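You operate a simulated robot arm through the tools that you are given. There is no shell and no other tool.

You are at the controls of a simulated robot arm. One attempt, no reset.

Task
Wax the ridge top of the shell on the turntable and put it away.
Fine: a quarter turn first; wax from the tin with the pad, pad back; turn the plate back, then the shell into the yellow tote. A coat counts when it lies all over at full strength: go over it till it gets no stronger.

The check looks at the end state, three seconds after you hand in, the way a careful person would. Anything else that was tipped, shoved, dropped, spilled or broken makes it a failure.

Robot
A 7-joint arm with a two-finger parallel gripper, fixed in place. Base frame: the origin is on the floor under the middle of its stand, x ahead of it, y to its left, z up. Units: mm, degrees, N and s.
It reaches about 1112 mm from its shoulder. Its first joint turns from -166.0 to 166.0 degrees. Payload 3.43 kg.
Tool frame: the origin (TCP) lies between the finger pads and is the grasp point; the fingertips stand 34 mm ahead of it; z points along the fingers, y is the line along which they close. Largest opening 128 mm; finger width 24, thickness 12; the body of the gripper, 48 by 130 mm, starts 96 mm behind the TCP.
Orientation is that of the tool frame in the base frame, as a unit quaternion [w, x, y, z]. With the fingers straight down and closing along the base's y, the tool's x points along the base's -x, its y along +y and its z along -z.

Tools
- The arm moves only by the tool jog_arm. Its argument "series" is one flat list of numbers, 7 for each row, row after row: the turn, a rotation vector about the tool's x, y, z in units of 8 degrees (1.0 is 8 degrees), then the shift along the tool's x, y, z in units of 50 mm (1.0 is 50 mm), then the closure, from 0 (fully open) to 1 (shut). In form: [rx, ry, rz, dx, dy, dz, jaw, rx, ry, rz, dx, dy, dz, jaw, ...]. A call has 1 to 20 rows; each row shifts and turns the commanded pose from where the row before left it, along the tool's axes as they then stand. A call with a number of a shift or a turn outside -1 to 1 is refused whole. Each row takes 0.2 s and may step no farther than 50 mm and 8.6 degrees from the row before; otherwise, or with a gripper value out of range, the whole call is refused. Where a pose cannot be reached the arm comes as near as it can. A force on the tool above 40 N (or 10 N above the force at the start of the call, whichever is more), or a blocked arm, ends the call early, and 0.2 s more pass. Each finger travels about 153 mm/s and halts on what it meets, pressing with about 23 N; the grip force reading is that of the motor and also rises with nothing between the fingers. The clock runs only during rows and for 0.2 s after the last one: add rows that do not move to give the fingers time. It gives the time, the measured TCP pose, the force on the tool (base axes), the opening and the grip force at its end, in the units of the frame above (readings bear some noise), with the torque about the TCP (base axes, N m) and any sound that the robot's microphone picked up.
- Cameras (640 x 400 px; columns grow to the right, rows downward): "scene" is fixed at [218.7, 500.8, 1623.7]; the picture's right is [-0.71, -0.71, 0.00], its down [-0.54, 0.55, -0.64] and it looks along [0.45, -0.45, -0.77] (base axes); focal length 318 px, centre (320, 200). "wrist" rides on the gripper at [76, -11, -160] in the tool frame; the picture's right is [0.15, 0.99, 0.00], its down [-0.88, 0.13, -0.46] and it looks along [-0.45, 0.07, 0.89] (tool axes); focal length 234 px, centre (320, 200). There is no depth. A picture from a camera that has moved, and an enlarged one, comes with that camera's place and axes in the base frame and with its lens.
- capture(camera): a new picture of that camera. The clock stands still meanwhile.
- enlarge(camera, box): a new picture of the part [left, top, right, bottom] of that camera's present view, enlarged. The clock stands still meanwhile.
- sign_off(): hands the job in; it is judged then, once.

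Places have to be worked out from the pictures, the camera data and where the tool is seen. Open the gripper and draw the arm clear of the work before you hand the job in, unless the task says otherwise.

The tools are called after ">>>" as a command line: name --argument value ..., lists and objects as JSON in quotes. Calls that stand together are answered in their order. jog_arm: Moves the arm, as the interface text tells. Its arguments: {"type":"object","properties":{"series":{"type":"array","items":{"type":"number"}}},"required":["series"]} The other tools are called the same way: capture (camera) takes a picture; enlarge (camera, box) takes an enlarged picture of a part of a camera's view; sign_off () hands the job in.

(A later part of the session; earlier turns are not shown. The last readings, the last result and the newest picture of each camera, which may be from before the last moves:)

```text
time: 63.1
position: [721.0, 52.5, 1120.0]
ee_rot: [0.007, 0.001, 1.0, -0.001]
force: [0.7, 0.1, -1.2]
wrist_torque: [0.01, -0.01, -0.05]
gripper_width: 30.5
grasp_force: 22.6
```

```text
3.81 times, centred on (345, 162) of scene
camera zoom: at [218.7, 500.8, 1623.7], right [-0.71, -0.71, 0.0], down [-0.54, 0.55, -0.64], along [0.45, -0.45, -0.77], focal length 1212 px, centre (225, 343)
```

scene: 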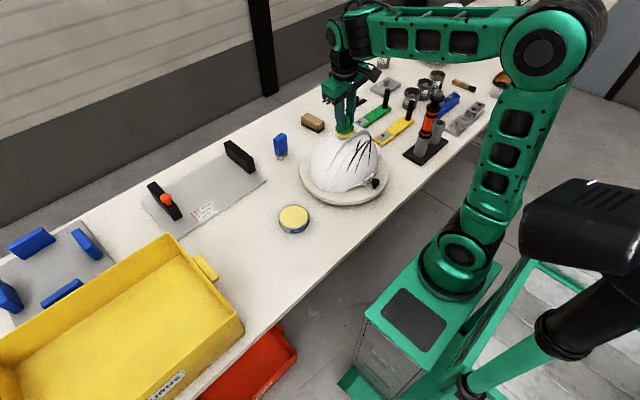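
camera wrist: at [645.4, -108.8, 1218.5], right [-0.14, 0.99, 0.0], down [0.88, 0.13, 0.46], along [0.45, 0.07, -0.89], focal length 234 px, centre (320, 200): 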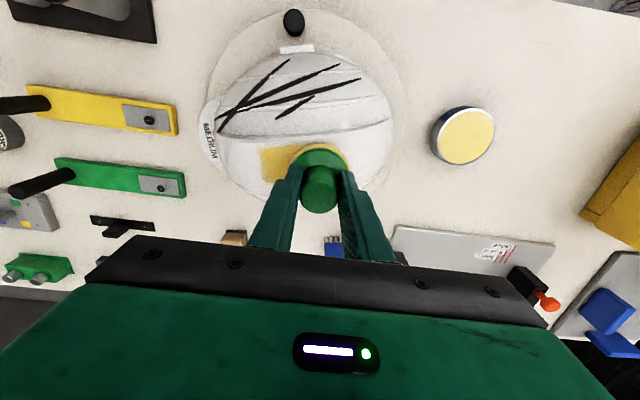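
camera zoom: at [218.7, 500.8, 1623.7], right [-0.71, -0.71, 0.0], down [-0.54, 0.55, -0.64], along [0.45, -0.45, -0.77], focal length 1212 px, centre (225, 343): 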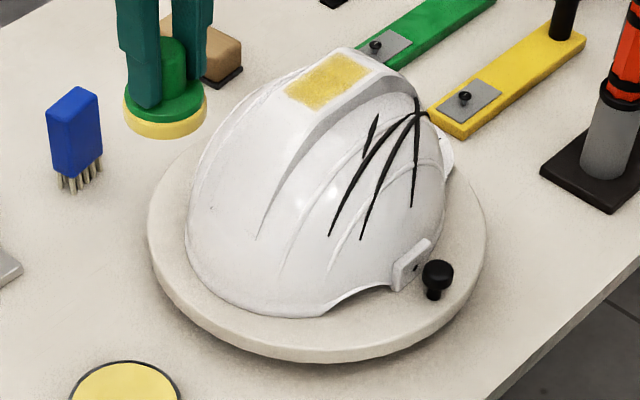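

The plate is back at the quarter turn and the coat is much stronger, with the same rectangular extent. I zoom in to judge evenness.

>>> enlarge --camera "wrist" --box '[130, 90, 230, 150]'

>>> enlarge --camera "scene" --box '[340, 110, 410, 160]'

>>> enlarge --camera "scene" --box '[300, 100, 350, 150]'

```text
6.40 times, centred on (180, 120) of wrist
camera zoom: at [644.2, 41.2, 1281.1], right [-0.14, 0.99, 0.0], down [0.87, 0.13, 0.47], along [0.46, 0.07, -0.88], focal length 1499 px, centre (1216, 712)
```

zoom: 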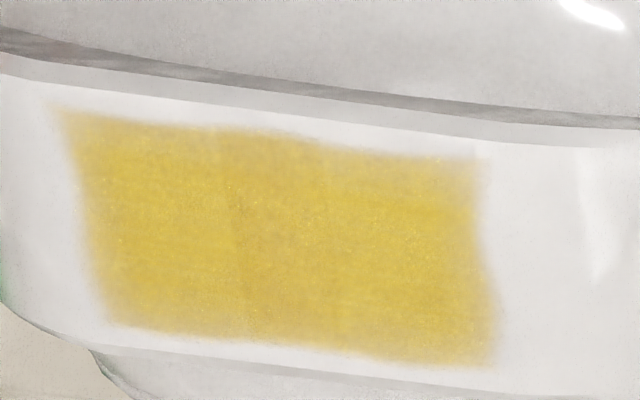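

```text
8.00 times, centred on (375, 135) of scene
camera zoom: at [218.7, 500.8, 1623.7], right [-0.71, -0.71, 0.0], down [-0.54, 0.55, -0.64], along [0.45, -0.45, -0.77], focal length 2545 px, centre (-120, 720)
```

zoom: 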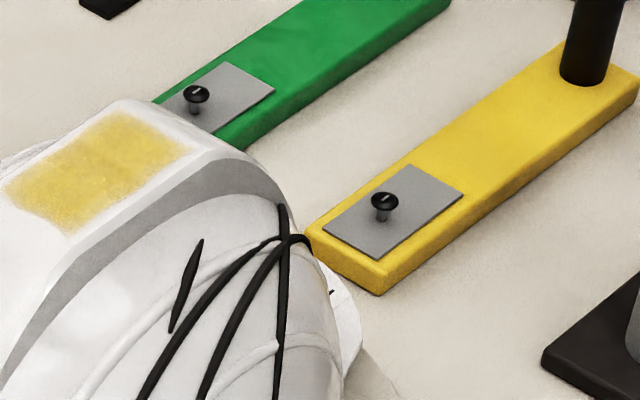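

```text
8.00 times, centred on (325, 125) of scene
camera zoom: at [218.7, 500.8, 1623.7], right [-0.71, -0.71, 0.0], down [-0.54, 0.55, -0.64], along [0.45, -0.45, -0.77], focal length 2545 px, centre (280, 800)
```

zoom: 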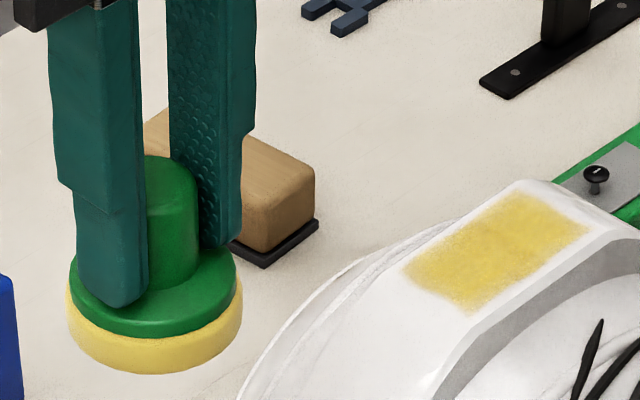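

The coat is nearly even but slightly lighter toward the front and back ends. I go back over the crown for more passes to see whether it still gets stronger.

>>> jog_arm --series '[0, 0, 0, 0, -0.2, 0, 1, 0, 0, 0, 0, -0.45, 0, 1, 0, 0, 0, 0, -0.5, 0, 1, 0, 0, 0, 0, -0.5, 0, 1, 0, 0, 0, 0, -0.5, 0, 1, 0, 0, 0, 0, -0.5, 0, 1, 0, 0, 0, 0, -0.45, 0, 1, 0, 0, 0, 0, -0.3, 0.2, 1, 0, 0, 0, 0, 0, 0.4, 1, 0, 0, 0, 0, 0, 0.4, 1, 0, 0, 0, 0, 0, 0.14, 1, 0, 0, 0, 0, 0, 0, 1]'

```text
time: 65.8
position: [722.1, -117.3, 1066.2]
ee_rot: [0.008, 0.001, 1.0, 0.0]
force: [0.0, 0.0, -0.9]
wrist_torque: [-0.02, 0.01, 0.02]
gripper_width: 30.6
grasp_force: 22.8
```

>>> jog_arm --series '[0, 0, 0, 0, 0, 0.06, 1, 0, 0, 0, 0, 0, 0.04, 1, 0, 0, 0, 0, 0, 0.02, 1, 0, 0, 0, 0, 0, 0, 1]'

```text
time: 66.8
position: [722.7, -116.3, 1059.8]
ee_rot: [0.007, 0.001, 1.0, 0.0]
force: [-0.5, 0.2, -0.1]
wrist_torque: [-0.01, 0.02, 0.04]
gripper_width: 30.4
grasp_force: 23.3
```

Just above the surface at z 1059.8; I creep the last mm or two into light contact.

>>> jog_arm --series '[0, 0, 0, 0, 0, 0.02, 1, 0, 0, 0, 0, 0, 0.01, 1, 0, 0, 0, 0, 0, 0, 1]'

```text
time: 67.5
position: [721.8, -118.0, 1056.8]
ee_rot: [0.007, 0.001, 1.0, 0.0]
force: [-0.4, -1.3, -0.1]
wrist_torque: [0.01, -0.05, 0.01]
gripper_width: 30.7
grasp_force: 23.0
```

>>> jog_arm --series '[0, 0, 0, 0, 0, 0.02, 1, 0, 0, 0, 0, 0, 0.01, 1, 0, 0, 0, 0, 0, 0, 1]'

```text
time: 68.3
position: [721.6, -117.0, 1058.5]
ee_rot: [0.008, 0.001, 1.0, 0.0]
force: [2.4, 5.8, 18.0]
wrist_torque: [0.27, -0.16, 0.05]
gripper_width: 30.5
grasp_force: 23.5
```

Contact at about 18 N, well centred. I ease off half a millimetre and make balanced strokes ±25 mm along the ridge.

>>> jog_arm --series '[0, 0, 0, 0, 0, -0.01, 1, 0, 0, 0, 0, -0.2, 0, 1, 0, 0, 0, 0, -0.2, 0, 1, 0, 0, 0, 0, -0.1, 0, 1, 0, 0, 0, 0, 0.1, 0, 1, 0, 0, 0, 0, 0.2, 0, 1, 0, 0, 0, 0, 0.2, 0, 1, 0, 0, 0, 0, 0.2, 0, 1, 0, 0, 0, 0, 0.2, 0, 1, 0, 0, 0, 0, 0.1, 0, 1, 0, 0, 0, 0, -0.1, 0, 1, 0, 0, 0, 0, -0.2, 0, 1, 0, 0, 0, 0, -0.2, 0, 1, 0, 0, 0, 0, 0, 0, 1]'

>>> enlarge --camera "wrist" --box '[220, 80, 420, 220]'

>>> enlarge --camera "scene" --box '[290, 100, 400, 215]'

```text
time: 71.3
position: [722.4, -118.1, 1056.8]
ee_rot: [0.007, 0.0, 1.0, 0.0]
force: [0.0, 2.8, 7.2]
wrist_torque: [0.15, -0.06, 0.01]
gripper_width: 30.4
grasp_force: 22.7
```

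```text
2.86 times, centred on (320, 150) of wrist
camera zoom: at [645.1, -129.0, 1217.4], right [-0.14, 0.99, 0.0], down [0.87, 0.13, 0.47], along [0.46, 0.07, -0.88], focal length 669 px, centre (320, 343)
```

zoom: 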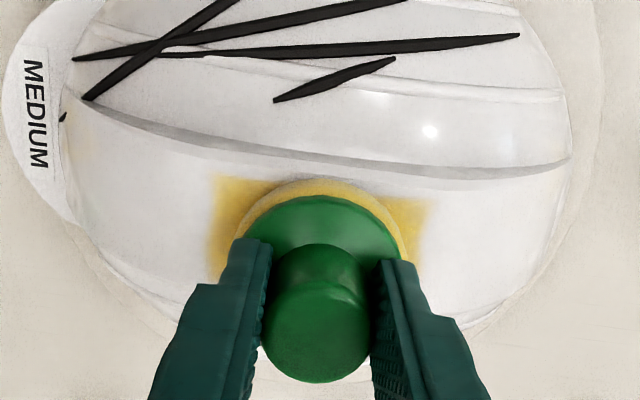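

```text
3.48 times, centred on (345, 158) of scene
camera zoom: at [218.7, 500.8, 1623.7], right [-0.71, -0.71, 0.0], down [-0.54, 0.55, -0.64], along [0.45, -0.45, -0.77], focal length 1106 px, centre (233, 348)
```

zoom: 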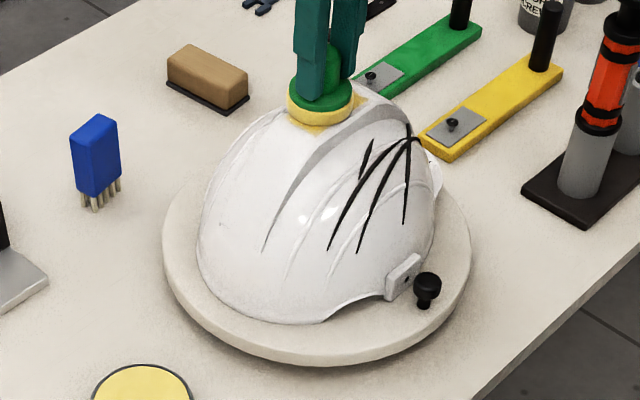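

The balanced strokes kept the plate in place and the force light. I do two more stroke sets, starting in the opposite direction, with a touch more pressure.

>>> jog_arm --series '[0, 0, 0, 0, 0, 0.008, 1, 0, 0, 0, 0, 0.25, 0, 1, 0, 0, 0, 0, 0.25, 0, 1, 0, 0, 0, 0, -0.25, 0, 1, 0, 0, 0, 0, -0.25, 0, 1, 0, 0, 0, 0, -0.25, 0, 1, 0, 0, 0, 0, -0.25, 0, 1, 0, 0, 0, 0, 0.25, 0, 1, 0, 0, 0, 0, 0.25, 0, 1, 0, 0, 0, 0, -0.25, 0, 1, 0, 0, 0, 0, -0.25, 0, 1, 0, 0, 0, 0, 0.25, 0, 1, 0, 0, 0, 0, 0.25, 0, 1, 0, 0, 0, 0, 0.25, 0, 1, 0, 0, 0, 0, 0.25, 0, 1, 0, 0, 0, 0, -0.25, 0, 1, 0, 0, 0, 0, -0.25, 0, 1, 0, 0, 0, 0, 0, 0, 1]'

>>> enlarge --camera "wrist" --box '[220, 80, 420, 220]'

```text
time: 75.2
position: [721.5, -117.1, 1057.7]
ee_rot: [0.007, 0.0, 1.0, 0.0]
force: [0.8, 10.5, 34.1]
wrist_torque: [0.5, -0.13, 0.02]
gripper_width: 30.5
grasp_force: 22.9
```

```text
2.86 times, centred on (320, 150) of wrist
camera zoom: at [644.4, -128.3, 1217.0], right [-0.15, 0.99, 0.0], down [0.87, 0.13, 0.47], along [0.46, 0.07, -0.88], focal length 669 px, centre (320, 343)
```

zoom: 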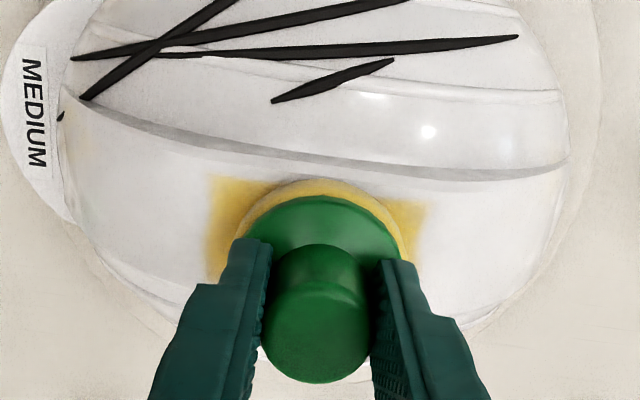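

Force is now 34 N, so I lift off and inspect the coat from the same vantage as before.

>>> jog_arm --series '[0, 0, 0, 0, 0, -0.1, 1, 0, 0, 0, 0, 0, -0.3, 1, 0, 0, 0, 0, 0, -0.4, 1, 0, 0, 0, 0, 0.2, -0.4, 1, 0, 0, 0, 0, 0.4, -0.05, 1, 0, 0, 0, 0, 0.5, 0, 1, 0, 0, 0, 0, 0.5, 0, 1, 0, 0, 0, 0, 0.5, 0, 1, 0, 0, 0, 0, 0.5, 0, 1, 0, 0, 0, 0, 0.5, 0, 1, 0, 0, 0, 0, 0.3, 0, 1, 0, 0, 0, 0, 0, 0, 1]'

>>> enlarge --camera "wrist" --box '[60, 20, 320, 200]'

>>> enlarge --camera "wrist" --box '[130, 90, 230, 150]'

>>> enlarge --camera "scene" --box '[300, 100, 400, 190]'

```text
time: 77.8
position: [722.5, 53.7, 1119.8]
ee_rot: [0.007, 0.001, 1.0, -0.001]
force: [-0.2, 0.0, -0.6]
wrist_torque: [0.0, -0.02, 0.02]
gripper_width: 30.7
grasp_force: 23.2
```

```text
2.22 times, centred on (190, 110) of wrist
camera zoom: at [644.3, 41.7, 1280.1], right [-0.14, 0.99, 0.0], down [0.87, 0.13, 0.47], along [0.46, 0.07, -0.88], focal length 520 px, centre (609, 400)
```

zoom: 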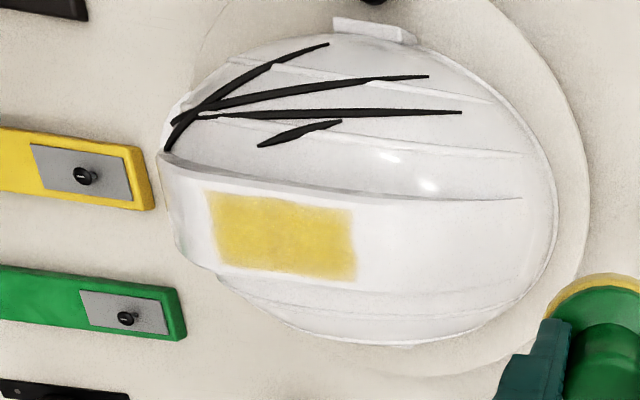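

```text
6.40 times, centred on (180, 120) of wrist
camera zoom: at [644.3, 41.7, 1280.1], right [-0.14, 0.99, 0.0], down [0.87, 0.13, 0.47], along [0.46, 0.07, -0.88], focal length 1499 px, centre (1216, 712)
```

zoom: 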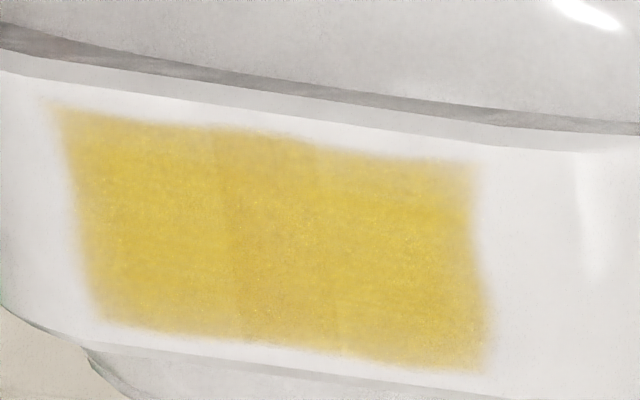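

```text
4.44 times, centred on (350, 145) of scene
camera zoom: at [218.7, 500.8, 1623.7], right [-0.71, -0.71, 0.0], down [-0.54, 0.55, -0.64], along [0.45, -0.45, -0.77], focal length 1414 px, centre (187, 444)
```

zoom: 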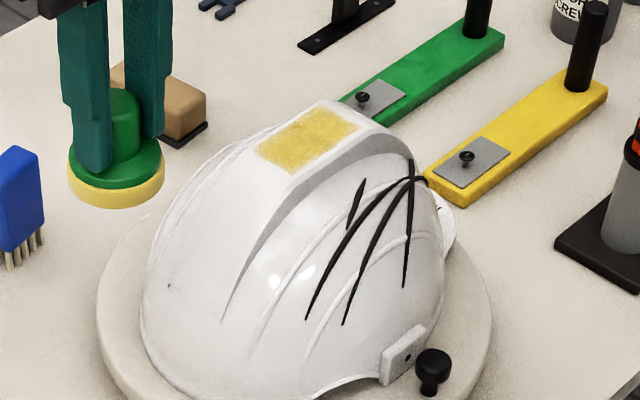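

The coat barely changed, so it is near full strength, but the pad might be running low. To be sure, I reload the pad from the tin once more.

>>> jog_arm --series '[0, 0, 0, 0.1, 0.25, 0, 1, 0, 0, 0, 0.2, 0.5, 0.2, 1, 0, 0, 0, 0.25, 0.5, 0.4, 1, 0, 0, 0, 0.2, 0.47, 0.5, 1, 0, 0, 0, 0, 0, 0.5, 1, 0, 0, 0, 0, 0, 0.5, 1, 0, 0, 0, 0, 0, 0.5, 1, 0, 0, 0, 0, 0, 0.5, 1, 0, 0, 0, 0, 0, 0.5, 1, 0, 0, 0, 0, 0, 0.4, 1, 0, 0, 0, 0, 0, 0.25, 1, 0, 0, 0, 0, 0, 0, 1]'

>>> enlarge --camera "scene" --box '[250, 170, 340, 250]'

>>> enlarge --camera "wrist" --box '[250, 110, 390, 220]'

```text
time: 80.3
position: [686.7, 137.1, 905.0]
ee_rot: [0.007, 0.0, 1.0, 0.0]
force: [-0.2, -0.2, -0.7]
wrist_torque: [0.01, -0.01, -0.01]
gripper_width: 30.6
grasp_force: 23.4
```

```text
5.00 times, centred on (295, 210) of scene
camera zoom: at [218.7, 500.8, 1623.7], right [-0.71, -0.71, 0.0], down [-0.54, 0.55, -0.64], along [0.45, -0.45, -0.77], focal length 1591 px, centre (445, 150)
```

zoom: 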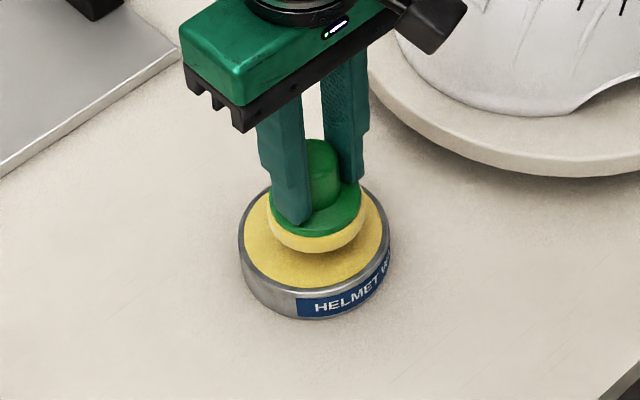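

```text
3.64 times, centred on (320, 165) of wrist
camera zoom: at [609.4, 126.7, 1065.0], right [-0.14, 0.99, 0.0], down [0.87, 0.13, 0.47], along [0.46, 0.07, -0.88], focal length 852 px, centre (320, 327)
```

zoom: 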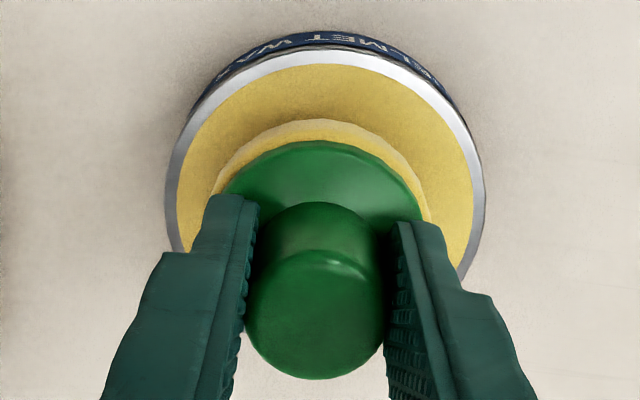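

The pad is centred over the wax again; I lower and creep into contact.

>>> jog_arm --series '[0, 0, 0, 0, 0.03, 0.1, 1, 0, 0, 0, 0, 0, 0.08, 1, 0, 0, 0, 0, 0, 0.04, 1, 0, 0, 0, 0, 0, 0.03, 1, 0, 0, 0, 0, 0, 0, 1]'

```text
time: 81.5
position: [688.7, 140.8, 893.4]
ee_rot: [0.007, 0.0, 1.0, -0.001]
force: [0.3, -0.3, -0.8]
wrist_torque: [-0.01, 0.01, -0.02]
gripper_width: 30.4
grasp_force: 22.7
```

>>> jog_arm --series '[0, 0, 0, 0, 0, 0.03, 1, 0, 0, 0, 0, 0, 0.03, 1, 0, 0, 0, 0, 0, 0, 1]'

```text
time: 82.3
position: [687.2, 140.1, 890.4]
ee_rot: [0.007, 0.001, 1.0, 0.001]
force: [-0.1, 0.0, -1.1]
wrist_torque: [0.0, 0.02, -0.02]
gripper_width: 30.7
grasp_force: 23.1
```

>>> jog_arm --series '[0, 0, 0, 0, 0, 0.02, 1, 0, 0, 0, 0, 0, 0.02, 1, 0, 0, 0, 0, 0, 0, 1]'

>>> enlarge --camera "scene" --box '[250, 170, 340, 250]'

```text
time: 83.2
position: [687.6, 140.3, 889.9]
ee_rot: [0.007, 0.001, 1.0, 0.0]
force: [-1.2, -2.6, 13.2]
wrist_torque: [-0.16, -0.09, -0.03]
gripper_width: 30.6
grasp_force: 23.0
```

```text
5.00 times, centred on (295, 210) of scene
camera zoom: at [218.7, 500.8, 1623.7], right [-0.71, -0.71, 0.0], down [-0.54, 0.55, -0.64], along [0.45, -0.45, -0.77], focal length 1591 px, centre (445, 150)
```

zoom: 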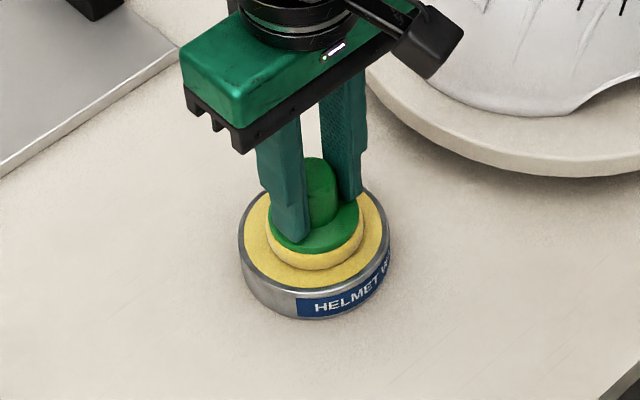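

Wax contact again at 13 N. I lift off gently and carry the pad back up and over the crown.

>>> jog_arm --series '[0, 0, 0, 0, 0, 0, 1, 0, 0, 0, 0, 0, -0.05, 1, 0, 0, 0, 0, 0, -0.1, 1, 0, 0, 0, 0, 0, -0.2, 1, 0, 0, 0, 0, 0, -0.35, 1, 0, 0, 0, 0, 0, -0.5, 1, 0, 0, 0, 0, 0, -0.5, 1, 0, 0, 0, 0, 0, -0.5, 1, 0, 0, 0, 0, 0, -0.5, 1, 0, 0, 0, 0, 0, -0.5, 1, 0, 0, 0, 0, 0, -0.5, 1, 0, 0, 0, 0, 0, -0.4, 1, 0, 0, 0, 0, 0, -0.2, 1, 0, 0, 0, 0, 0, 0, 1]'

>>> jog_arm --series '[0, 0, 0, -0.03, -0.2, 0, 1, 0, 0, 0, -0.06, -0.4, 0, 1, 0, 0, 0, -0.07, -0.5, 0, 1, 0, 0, 0, -0.07, -0.5, 0, 1, 0, 0, 0, -0.07, -0.5, 0, 1, 0, 0, 0, -0.07, -0.5, 0, 1, 0, 0, 0, -0.07, -0.5, 0, 1, 0, 0, 0, -0.07, -0.5, 0, 1, 0, 0, 0, -0.07, -0.5, 0, 1, 0, 0, 0, -0.07, -0.5, 0, 1, 0, 0, 0, -0.04, -0.38, 0, 1, 0, 0, 0, 0, -0.18, 0, 1, 0, 0, 0, 0, 0, 0, 1]'

```text
time: 86.2
position: [684.7, 140.6, 1105.4]
ee_rot: [0.007, 0.001, 1.0, 0.0]
force: [-0.6, 0.2, -0.2]
wrist_torque: [0.03, 0.01, -0.02]
gripper_width: 30.5
grasp_force: 23.2
```

```text
time: 89.0
position: [718.9, -118.6, 1104.2]
ee_rot: [0.006, 0.001, 1.0, 0.0]
force: [0.3, -0.3, -1.4]
wrist_torque: [0.0, 0.04, -0.02]
gripper_width: 30.4
grasp_force: 23.6
```

Back over the crown; I correct x by 2.5 mm and lower to just above contact.

>>> jog_arm --series '[0, 0, 0, -0.05, 0, 0.2, 1, 0, 0, 0, 0, 0, 0.3, 1, 0, 0, 0, 0, 0, 0.25, 1, 0, 0, 0, 0, 0, 0.13, 1, 0, 0, 0, 0, 0, 0, 1]'

>>> jog_arm --series '[0, 0, 0, 0, 0, 0.03, 1, 0, 0, 0, 0, 0, 0.02, 1, 0, 0, 0, 0, 0, 0, 1]'

```text
time: 90.2
position: [721.1, -116.3, 1058.5]
ee_rot: [0.007, 0.0, 1.0, 0.0]
force: [0.1, 0.6, -0.3]
wrist_torque: [-0.02, -0.01, 0.0]
gripper_width: 30.6
grasp_force: 23.1
```

```text
time: 91.0
position: [720.3, -117.6, 1057.0]
ee_rot: [0.009, 0.001, 1.0, 0.0]
force: [0.5, -0.6, 11.4]
wrist_torque: [-0.03, -0.05, 0.01]
gripper_width: 30.5
grasp_force: 23.0
```

Contact at 11 N and well centred. I run two balanced stroke sets with slightly longer reach.

>>> jog_arm --series '[0, 0, 0, 0, 0.27, 0, 1, 0, 0, 0, 0, 0.27, 0, 1, 0, 0, 0, 0, -0.27, 0, 1, 0, 0, 0, 0, -0.27, 0, 1, 0, 0, 0, 0, -0.27, 0, 1, 0, 0, 0, 0, -0.27, 0, 1, 0, 0, 0, 0, 0.27, 0, 1, 0, 0, 0, 0, 0.27, 0, 1, 0, 0, 0, 0, -0.27, 0, 1, 0, 0, 0, 0, -0.27, 0, 1, 0, 0, 0, 0, 0.27, 0, 1, 0, 0, 0, 0, 0.27, 0, 1, 0, 0, 0, 0, 0.27, 0, 1, 0, 0, 0, 0, 0.27, 0, 1, 0, 0, 0, 0, -0.27, 0, 1, 0, 0, 0, 0, -0.27, 0, 1, 0, 0, 0, 0, 0, 0, 1]'

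>>> enlarge --camera "wrist" --box '[220, 80, 420, 220]'

```text
time: 94.5
position: [721.2, -116.6, 1058.7]
ee_rot: [0.007, 0.001, 1.0, 0.001]
force: [0.1, -0.8, -1.0]
wrist_torque: [-0.02, -0.05, -0.02]
gripper_width: 30.3
grasp_force: 23.2
```

```text
2.86 times, centred on (320, 150) of wrist
camera zoom: at [644.3, -129.0, 1217.9], right [-0.14, 0.99, 0.0], down [0.87, 0.13, 0.47], along [0.46, 0.07, -0.88], focal length 669 px, centre (320, 343)
```

zoom: 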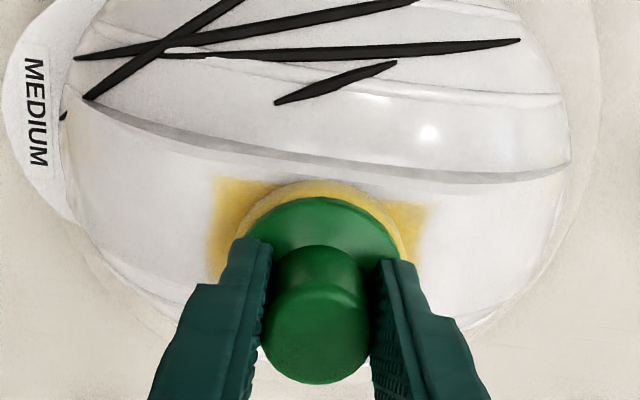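

The contact has eased to zero, so I press in again by small steps before more strokes.

>>> jog_arm --series '[0, 0, 0, 0, 0, 0.02, 1, 0, 0, 0, 0, 0, 0.015, 1, 0, 0, 0, 0, 0, 0, 1]'

```text
time: 95.3
position: [721.8, -117.4, 1057.4]
ee_rot: [0.007, 0.0, 1.0, 0.0]
force: [1.3, 1.1, 21.0]
wrist_torque: [0.03, -0.04, 0.01]
gripper_width: 30.4
grasp_force: 22.7
```

>>> jog_arm --series '[0, 0, 0, 0, -0.27, 0, 1, 0, 0, 0, 0, -0.27, 0, 1, 0, 0, 0, 0, 0.27, 0, 1, 0, 0, 0, 0, 0.27, 0, 1, 0, 0, 0, 0, 0.27, 0, 1, 0, 0, 0, 0, 0.27, 0, 1, 0, 0, 0, 0, -0.27, 0, 1, 0, 0, 0, 0, -0.27, 0, 1, 0, 0, 0, 0, 0, 0, 1]'

>>> jog_arm --series '[0, 0, 0, 0, 0.27, 0, 1, 0, 0, 0, 0, 0.27, 0, 1, 0, 0, 0, 0, -0.27, 0, 1, 0, 0, 0, 0, -0.27, 0, 1, 0, 0, 0, 0, -0.27, 0, 1, 0, 0, 0, 0, -0.27, 0, 1, 0, 0, 0, 0, 0.27, 0, 1, 0, 0, 0, 0, 0.27, 0, 1, 0, 0, 0, 0, 0, 0, 1]'

>>> enlarge --camera "wrist" --box '[220, 80, 420, 220]'

```text
time: 96.5
position: [708.2, -114.0, 1065.0]
ee_rot: [0.014, 0.002, 1.0, 0.0]
force: [0.4, 0.1, -1.3]
wrist_torque: [0.03, 0.18, 0.01]
gripper_width: 30.5
grasp_force: 22.9
stopped in row 5: the force on the tool passed its limit at 41 N (the readings are from after the stop); the commanded pose is now the measured one
```

```text
time: 98.5
position: [707.6, -114.8, 1064.7]
ee_rot: [0.014, 0.002, 1.0, 0.001]
force: [0.0, 0.3, -0.6]
wrist_torque: [0.0, -0.03, 0.0]
gripper_width: 30.7
grasp_force: 22.7
```

```text
2.86 times, centred on (320, 150) of wrist
camera zoom: at [627.9, -125.7, 1223.7], right [-0.14, 0.99, 0.0], down [0.87, 0.13, 0.48], along [0.48, 0.06, -0.88], focal length 669 px, centre (320, 343)
```

zoom: 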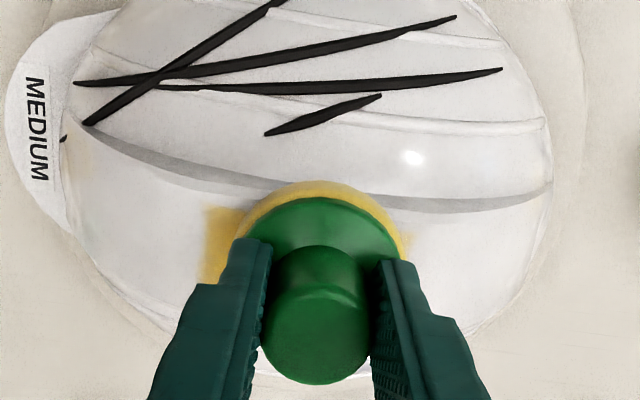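

The limit tripped once more (41 N) and the arm backed off harmlessly. I lift, restore the tilt, and inspect the coat again from the same spot.

>>> jog_arm --series '[0, 0.1, 0, 0, 0, -0.2, 1, 0, 0, 0, -0.1, 0, -0.4, 1, 0, 0, 0, -0.1, 0.1, -0.4, 1, 0, 0, 0, -0.08, 0.3, -0.1, 1, 0, 0, 0, 0, 0.45, 0, 1, 0, 0, 0, 0, 0.5, 0, 1, 0, 0, 0, 0, 0.5, 0, 1, 0, 0, 0, 0, 0.5, 0, 1, 0, 0, 0, 0, 0.5, 0, 1, 0, 0, 0, 0, 0.35, 0, 1, 0, 0, 0, 0, 0.15, 0, 1, 0, 0, 0, 0, 0, 0, 1]'

>>> enlarge --camera "wrist" --box '[60, 20, 320, 200]'

>>> enlarge --camera "wrist" --box '[130, 90, 230, 150]'

>>> enlarge --camera "scene" --box '[300, 100, 400, 190]'

```text
time: 101.1
position: [723.1, 54.4, 1120.4]
ee_rot: [0.008, 0.002, 1.0, 0.001]
force: [0.1, -0.2, -1.4]
wrist_torque: [-0.02, -0.04, 0.03]
gripper_width: 30.5
grasp_force: 22.8
```

```text
2.22 times, centred on (190, 110) of wrist
camera zoom: at [644.6, 42.8, 1279.5], right [-0.14, 0.99, 0.0], down [0.87, 0.13, 0.47], along [0.46, 0.06, -0.88], focal length 520 px, centre (609, 400)
```

zoom: 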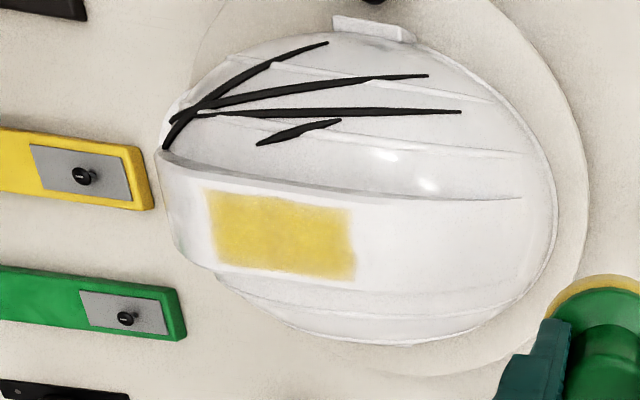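

```text
6.40 times, centred on (180, 120) of wrist
camera zoom: at [644.6, 42.8, 1279.5], right [-0.14, 0.99, 0.0], down [0.87, 0.13, 0.47], along [0.46, 0.06, -0.88], focal length 1499 px, centre (1216, 712)
```

zoom: 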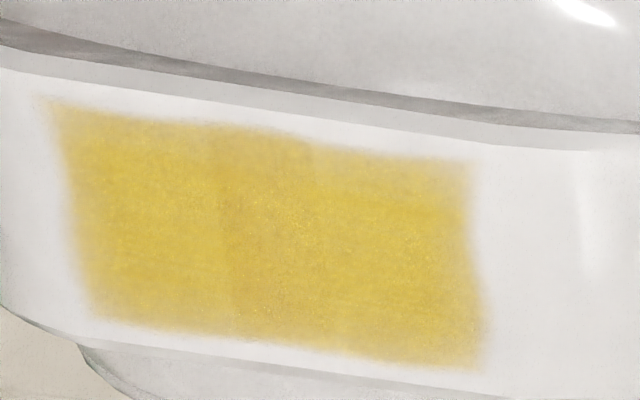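

```text
4.44 times, centred on (350, 145) of scene
camera zoom: at [218.7, 500.8, 1623.7], right [-0.71, -0.71, 0.0], down [-0.54, 0.55, -0.64], along [0.45, -0.45, -0.77], focal length 1414 px, centre (187, 444)
```

zoom: 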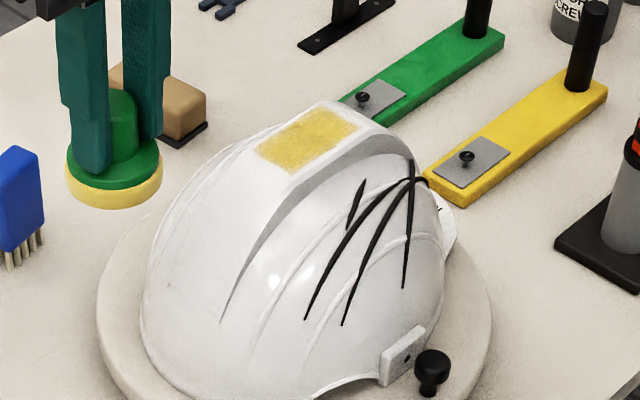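

The coat looks identical to the previous inspection even after reloading, even all over the rectangle, so it is at full strength. Now I carry the pad back to its home at about (599, 283).

>>> jog_arm --series '[0, 0, 0, 0.15, 0.25, 0, 1, 0, 0, 0, 0.25, 0.45, 0.2, 1, 0, 0, 0, 0.27, 0.5, 0.35, 1, 0, 0, 0, 0.27, 0.5, 0.35, 1, 0, 0, 0, 0.27, 0.5, 0.35, 1, 0, 0, 0, 0.27, 0.5, 0.35, 1, 0, 0, 0, 0.27, 0.5, 0.35, 1, 0, 0, 0, 0.27, 0.5, 0.35, 1, 0, 0, 0, 0.25, 0.5, 0.35, 1, 0, 0, 0, 0.15, 0.35, 0.35, 1, 0, 0, 0, 0.05, 0.02, 0.2, 1, 0, 0, 0, 0, 0, 0, 1]'

>>> capture --camera "wrist"

>>> enlarge --camera "scene" --box '[220, 180, 340, 290]'

```text
time: 103.7
position: [602.4, 283.4, 958.9]
ee_rot: [0.007, 0.003, 1.0, 0.0]
force: [0.0, 0.5, -0.4]
wrist_torque: [0.0, 0.0, 0.02]
gripper_width: 30.7
grasp_force: 23.3
```

```text
taken
camera wrist: at [523.7, 272.0, 1119.1], right [-0.14, 0.99, 0.0], down [0.87, 0.13, 0.47], along [0.46, 0.06, -0.88], focal length 234 px, centre (320, 200)
```

wrist: 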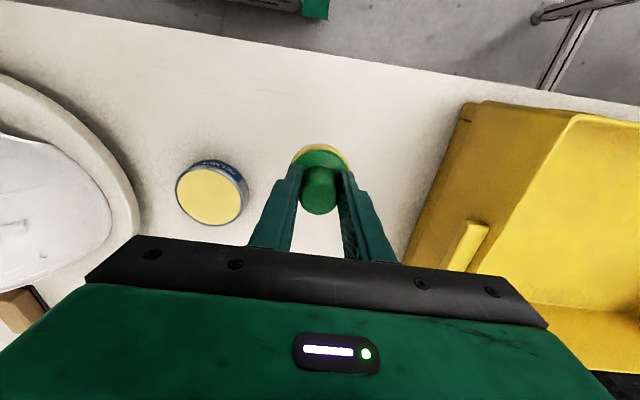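

```text
3.64 times, centred on (280, 235) of scene
camera zoom: at [218.7, 500.8, 1623.7], right [-0.71, -0.71, 0.0], down [-0.54, 0.55, -0.64], along [0.45, -0.45, -0.77], focal length 1157 px, centre (466, 73)
```

zoom: 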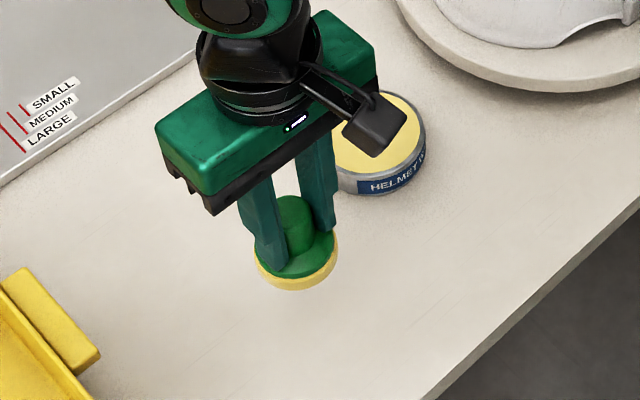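

Over home at (602, 283). I lower close to the table with a small x correction.

>>> jog_arm --series '[0, 0, 0, 0.04, 0, 0.3, 1, 0, 0, 0, 0.04, 0, 0.5, 1, 0, 0, 0, 0, 0, 0.5, 1, 0, 0, 0, 0, 0, 0.3, 1, 0, 0, 0, 0, 0, 0.15, 1, 0, 0, 0, 0, 0, 0.06, 1, 0, 0, 0, 0, 0, 0, 1]'

```text
time: 105.3
position: [598.9, 281.2, 868.7]
ee_rot: [0.008, 0.003, 1.0, -0.001]
force: [0.2, -0.2, -0.8]
wrist_torque: [0.02, -0.03, 0.0]
gripper_width: 30.5
grasp_force: 22.4
```

>>> jog_arm --series '[0, 0, 0, 0, 0.03, 0.05, 1, 0, 0, 0, 0, 0, 0.04, 1, 0, 0, 0, 0, 0, 0.02, 1, 0, 0, 0, 0, 0, 0, 1]'

```text
time: 106.3
position: [599.2, 284.4, 863.7]
ee_rot: [0.008, 0.002, 1.0, 0.0]
force: [-0.2, 0.9, -0.9]
wrist_torque: [0.03, -0.01, 0.04]
gripper_width: 30.3
grasp_force: 23.7
```

>>> jog_arm --series '[0, 0, 0, 0, 0, 0.03, 1, 0, 0, 0, 0, 0, 0.02, 1, 0, 0, 0, 0, 0, 0, 1]'

>>> enlarge --camera "scene" --box '[240, 220, 320, 290]'

```text
time: 107.1
position: [599.2, 285.0, 861.3]
ee_rot: [0.007, 0.002, 1.0, 0.0]
force: [-0.3, 0.4, -1.0]
wrist_torque: [0.01, 0.01, 0.01]
gripper_width: 30.3
grasp_force: 23.4
```

```text
5.71 times, centred on (280, 255) of scene
camera zoom: at [218.7, 500.8, 1623.7], right [-0.71, -0.71, 0.0], down [-0.54, 0.55, -0.64], along [0.45, -0.45, -0.77], focal length 1818 px, centre (549, -114)
```

zoom: 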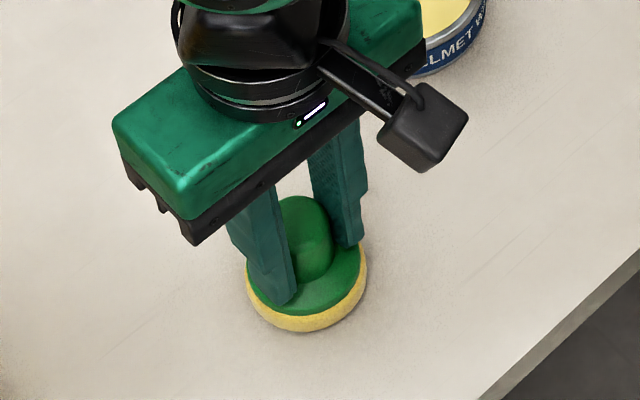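

Almost on the table; I creep down another millimetre or two to feel it.

>>> jog_arm --series '[0, 0, 0, 0, 0, 0.02, 1, 0, 0, 0, 0, 0, 0.015, 1, 0, 0, 0, 0, 0, 0, 1]'

```text
time: 107.9
position: [599.0, 283.3, 860.2]
ee_rot: [0.008, 0.003, 1.0, 0.001]
force: [-2.7, -6.2, 29.6]
wrist_torque: [-0.26, -0.04, 0.01]
gripper_width: 30.6
grasp_force: 23.2
```

The pad is down on the table at (599, 283). I relieve the pressure, open the fingers, and rise clear.

>>> jog_arm --series '[0, 0, 0, 0, 0, -0.03, 1, 0, 0, 0, 0, 0, 0, 0.7, 0, 0, 0, 0, 0, 0, 0.5, 0, 0, 0, 0, 0, 0, 0.4, 0, 0, 0, 0, 0, -0.2, 0.4, 0, 0, 0, 0, 0, -0.5, 0.4, 0, 0, 0, 0, 0, -0.6, 0.4, 0, 0, 0, 0, 0, -0.6, 0.4, 0, 0, 0, 0, 0, 0, 0.4]'

>>> capture --camera "wrist"

>>> enlarge --camera "scene" --box '[230, 170, 350, 290]'

```text
time: 109.9
position: [599.6, 284.2, 953.9]
ee_rot: [0.007, 0.003, 1.0, 0.0]
force: [-0.3, -0.9, -0.3]
wrist_torque: [-0.02, -0.02, -0.03]
gripper_width: 76.7
grasp_force: 0.0
```

```text
taken
camera wrist: at [521.2, 273.0, 1114.0], right [-0.14, 0.99, 0.0], down [0.87, 0.13, 0.47], along [0.46, 0.06, -0.88], focal length 234 px, centre (320, 200)
```

wrist: 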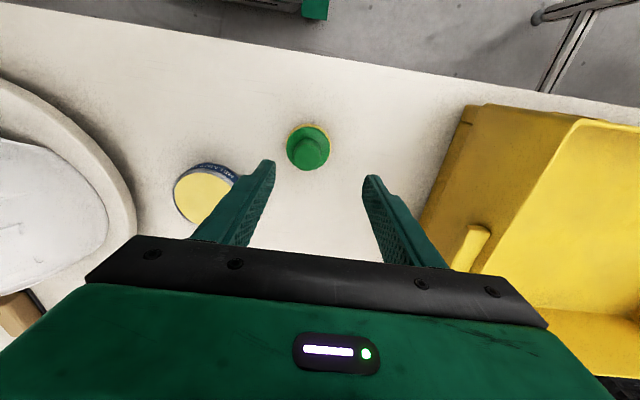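

```text
3.33 times, centred on (290, 230) of scene
camera zoom: at [218.7, 500.8, 1623.7], right [-0.71, -0.71, 0.0], down [-0.54, 0.55, -0.64], along [0.45, -0.45, -0.77], focal length 1060 px, centre (420, 100)
```

zoom: 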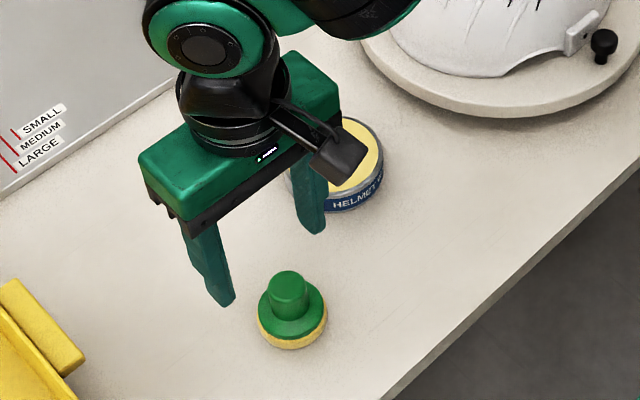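

The pad looks shifted some mm in −y on release; I measure its exact position.

>>> enlarge --camera "wrist" --box '[260, 100, 370, 190]'

>>> enlarge --camera "scene" --box '[250, 230, 310, 290]'

```text
4.44 times, centred on (315, 145) of wrist
camera zoom: at [521.2, 273.0, 1114.0], right [-0.14, 0.99, 0.0], down [0.87, 0.13, 0.47], along [0.46, 0.06, -0.88], focal length 1041 px, centre (342, 444)
```

zoom: 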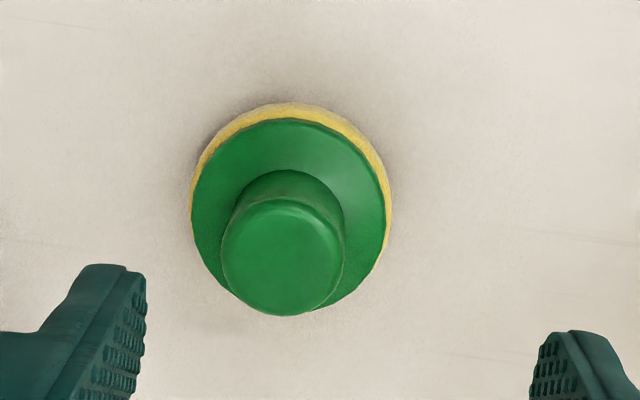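

```text
6.67 times, centred on (280, 260) of scene
camera zoom: at [218.7, 500.8, 1623.7], right [-0.71, -0.71, 0.0], down [-0.54, 0.55, -0.64], along [0.45, -0.45, -0.77], focal length 2121 px, centre (587, -200)
```

zoom: 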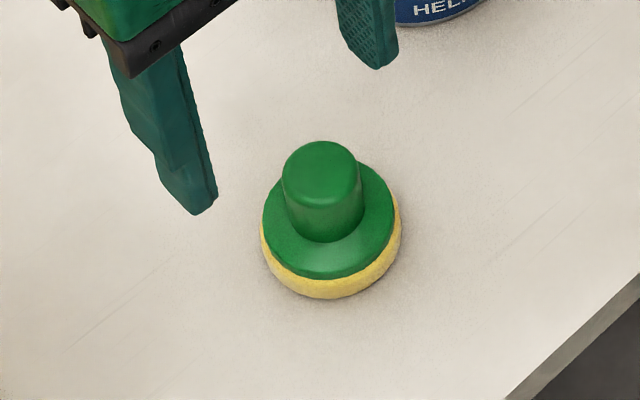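

The pad now stands at about (602, 269), some 13 mm off its home. I regrip it to set it back precisely.

>>> jog_arm --series '[0, 0, 0, -0.02, -0.29, 0, 0.4, 0, 0, 0, 0, 0, 0.5, 0.4, 0, 0, 0, 0, 0, 0.5, 0.4, 0, 0, 0, 0, 0, 0.5, 0.4, 0, 0, 0, 0, 0, 0.3, 0.4, 0, 0, 0, 0, 0, 0, 0.4]'

>>> enlarge --camera "wrist" --box '[260, 120, 380, 220]'

```text
time: 111.3
position: [599.0, 270.2, 864.1]
ee_rot: [0.007, 0.001, 1.0, 0.0]
force: [-0.1, 1.0, 0.3]
wrist_torque: [0.01, 0.04, -0.04]
gripper_width: 76.7
grasp_force: 0.1
```

```text
4.00 times, centred on (320, 170) of wrist
camera zoom: at [522.2, 259.4, 1024.6], right [-0.14, 0.99, 0.0], down [0.87, 0.13, 0.47], along [0.46, 0.06, -0.88], focal length 937 px, centre (320, 320)
```

zoom: 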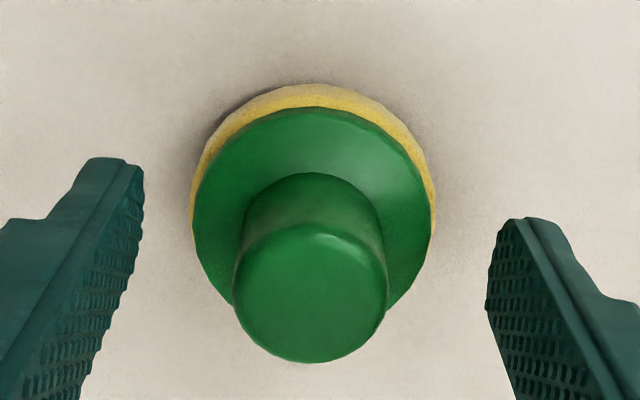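

Well aligned (1 mm off in y). I close on it, then lift only 5 mm and shift it home.

>>> jog_arm --series '[0, 0, 0, 0, -0.025, 0.02, 0.4, 0, 0, 0, 0, 0, 0, 0.6, 0, 0, 0, 0, 0, 0, 0.74, 0, 0, 0, 0, 0, 0, 1, 0, 0, 0, 0, 0, 0, 1, 0, 0, 0, 0, 0, 0, 1, 0, 0, 0, 0, 0, -0.04, 1, 0, 0, 0, 0, 0, -0.08, 1, 0, 0, 0, 0, 0, 0, 1]'

>>> enlarge --camera "scene" --box '[240, 220, 320, 290]'

```text
time: 113.3
position: [601.1, 269.2, 869.7]
ee_rot: [0.007, 0.003, 1.0, 0.0]
force: [-0.3, 0.6, -1.4]
wrist_torque: [0.01, -0.02, 0.01]
gripper_width: 30.4
grasp_force: 22.8
```

```text
5.71 times, centred on (280, 255) of scene
camera zoom: at [218.7, 500.8, 1623.7], right [-0.71, -0.71, 0.0], down [-0.54, 0.55, -0.64], along [0.45, -0.45, -0.77], focal length 1818 px, centre (549, -114)
```

zoom: 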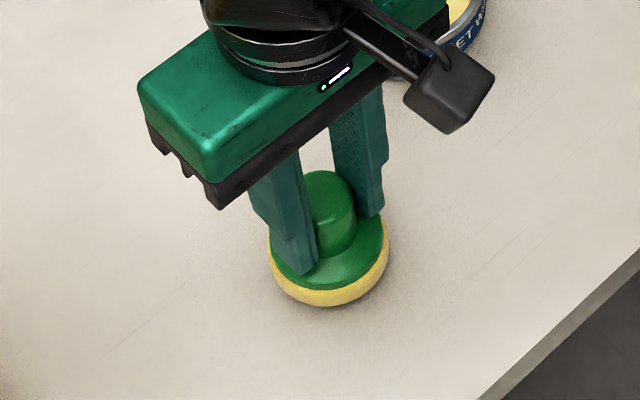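

The pad is held 6 mm up. I shift it to home and set it down lightly.

>>> jog_arm --series '[0, 0, 0, 0.02, 0.14, 0, 1, 0, 0, 0, 0.02, 0.136, 0, 1, 0, 0, 0, 0, 0, 0.06, 1, 0, 0, 0, 0, 0, 0.05, 1, 0, 0, 0, 0, 0, 0, 1]'

```text
time: 114.5
position: [598.5, 283.5, 864.9]
ee_rot: [0.007, 0.002, 1.0, 0.0]
force: [0.0, 0.0, -0.9]
wrist_torque: [0.01, -0.01, -0.02]
gripper_width: 30.4
grasp_force: 23.3
```

>>> jog_arm --series '[0, 0, 0, 0, 0, 0.015, 1, 0, 0, 0, 0, 0, 0.01, 1, 0, 0, 0, 0, 0, 0, 1]'

```text
time: 115.3
position: [599.6, 283.8, 863.8]
ee_rot: [0.008, 0.002, 1.0, 0.0]
force: [-0.1, 2.4, 10.3]
wrist_torque: [0.06, 0.03, -0.01]
gripper_width: 30.2
grasp_force: 22.9
```

Light contact of 10 N at home. I open the fingers just a few mm first and check that the pad stays put.

>>> jog_arm --series '[0, 0, 0, 0, 0, -0.008, 1, 0, 0, 0, 0, 0, 0, 0.755, 0, 0, 0, 0, 0, 0, 0.74, 0, 0, 0, 0, 0, 0, 0.72, 0, 0, 0, 0, 0, 0, 0.72]'

>>> enlarge --camera "wrist" --box '[260, 120, 380, 220]'

>>> enlarge --camera "scene" --box '[240, 220, 320, 290]'

```text
time: 116.5
position: [598.0, 281.5, 863.2]
ee_rot: [0.007, 0.001, 1.0, -0.001]
force: [-0.6, -0.7, -0.5]
wrist_torque: [0.01, -0.01, -0.01]
gripper_width: 35.8
grasp_force: 0.0
```

```text
4.00 times, centred on (320, 170) of wrist
camera zoom: at [520.7, 270.9, 1022.8], right [-0.14, 0.99, 0.0], down [0.87, 0.13, 0.47], along [0.46, 0.06, -0.88], focal length 937 px, centre (320, 320)
```

zoom: 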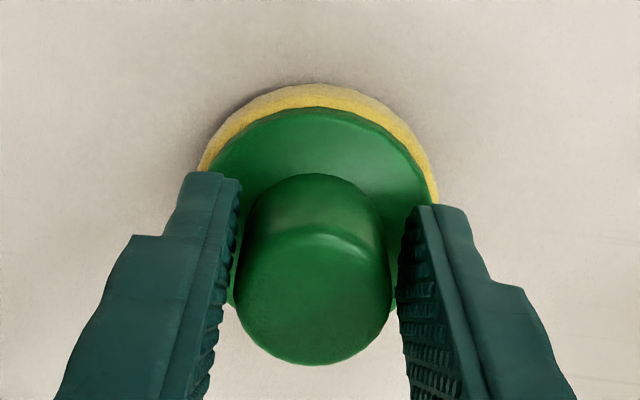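

```text
5.71 times, centred on (280, 255) of scene
camera zoom: at [218.7, 500.8, 1623.7], right [-0.71, -0.71, 0.0], down [-0.54, 0.55, -0.64], along [0.45, -0.45, -0.77], focal length 1818 px, centre (549, -114)
```

zoom: 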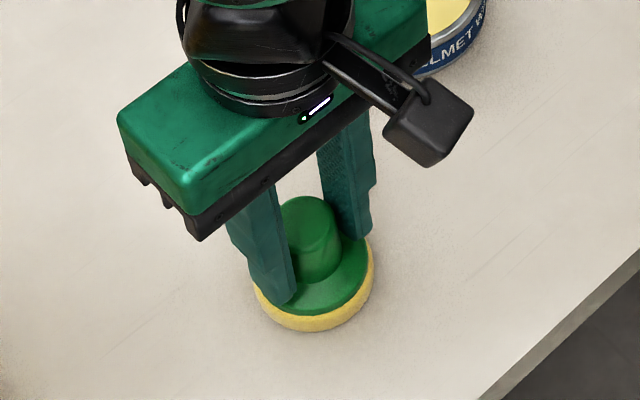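

The pad stays in place between the loosened fingers. I open wider and rise clear.

>>> jog_arm --series '[0, 0, 0, 0, 0, 0, 0.65, 0, 0, 0, 0, 0, 0, 0.5, 0, 0, 0, 0, 0, -0.3, 0.5, 0, 0, 0, 0, 0, -0.6, 0.5, 0, 0, 0, 0, 0, -0.8, 0.5, 0, 0, 0, 0, 0, -0.8, 0.5, 0, 0, 0, 0, 0, -0.8, 0.5, 0, 0, 0, 0, 0, -0.8, 0.5, 0, 0, 0, 0, 0, 0, 0.5]'

>>> capture --camera "wrist"

>>> enlarge --camera "scene" --box '[230, 170, 350, 290]'

```text
time: 118.5
position: [595.0, 282.2, 1068.0]
ee_rot: [0.007, 0.002, 1.0, 0.0]
force: [1.3, -0.6, 1.2]
wrist_torque: [-0.02, 0.03, 0.01]
gripper_width: 64.1
grasp_force: 0.1
```

```text
taken
camera wrist: at [517.9, 271.4, 1228.2], right [-0.14, 0.99, 0.0], down [0.87, 0.13, 0.47], along [0.46, 0.06, -0.88], focal length 234 px, centre (320, 200)
```

wrist: 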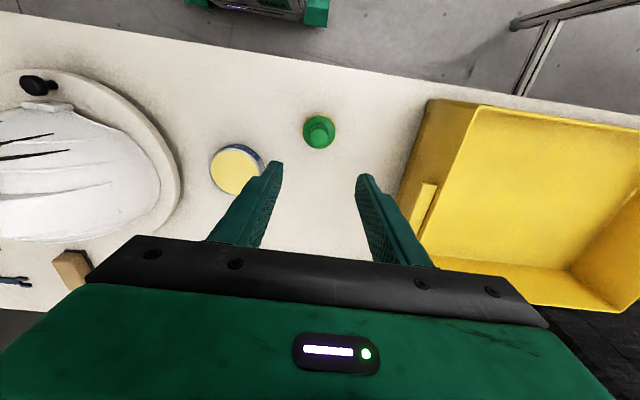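

```text
3.33 times, centred on (290, 230) of scene
camera zoom: at [218.7, 500.8, 1623.7], right [-0.71, -0.71, 0.0], down [-0.54, 0.55, -0.64], along [0.45, -0.45, -0.77], focal length 1060 px, centre (420, 100)
```

zoom: 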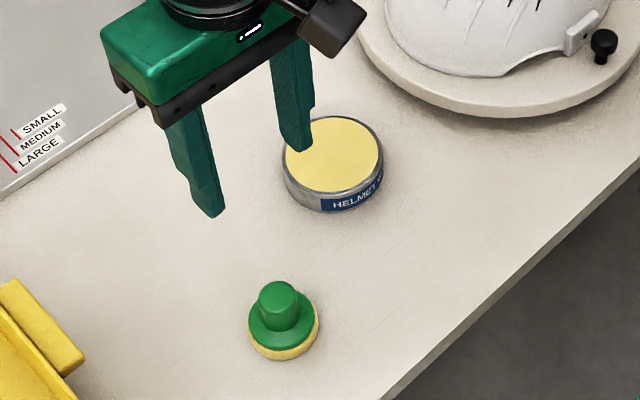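

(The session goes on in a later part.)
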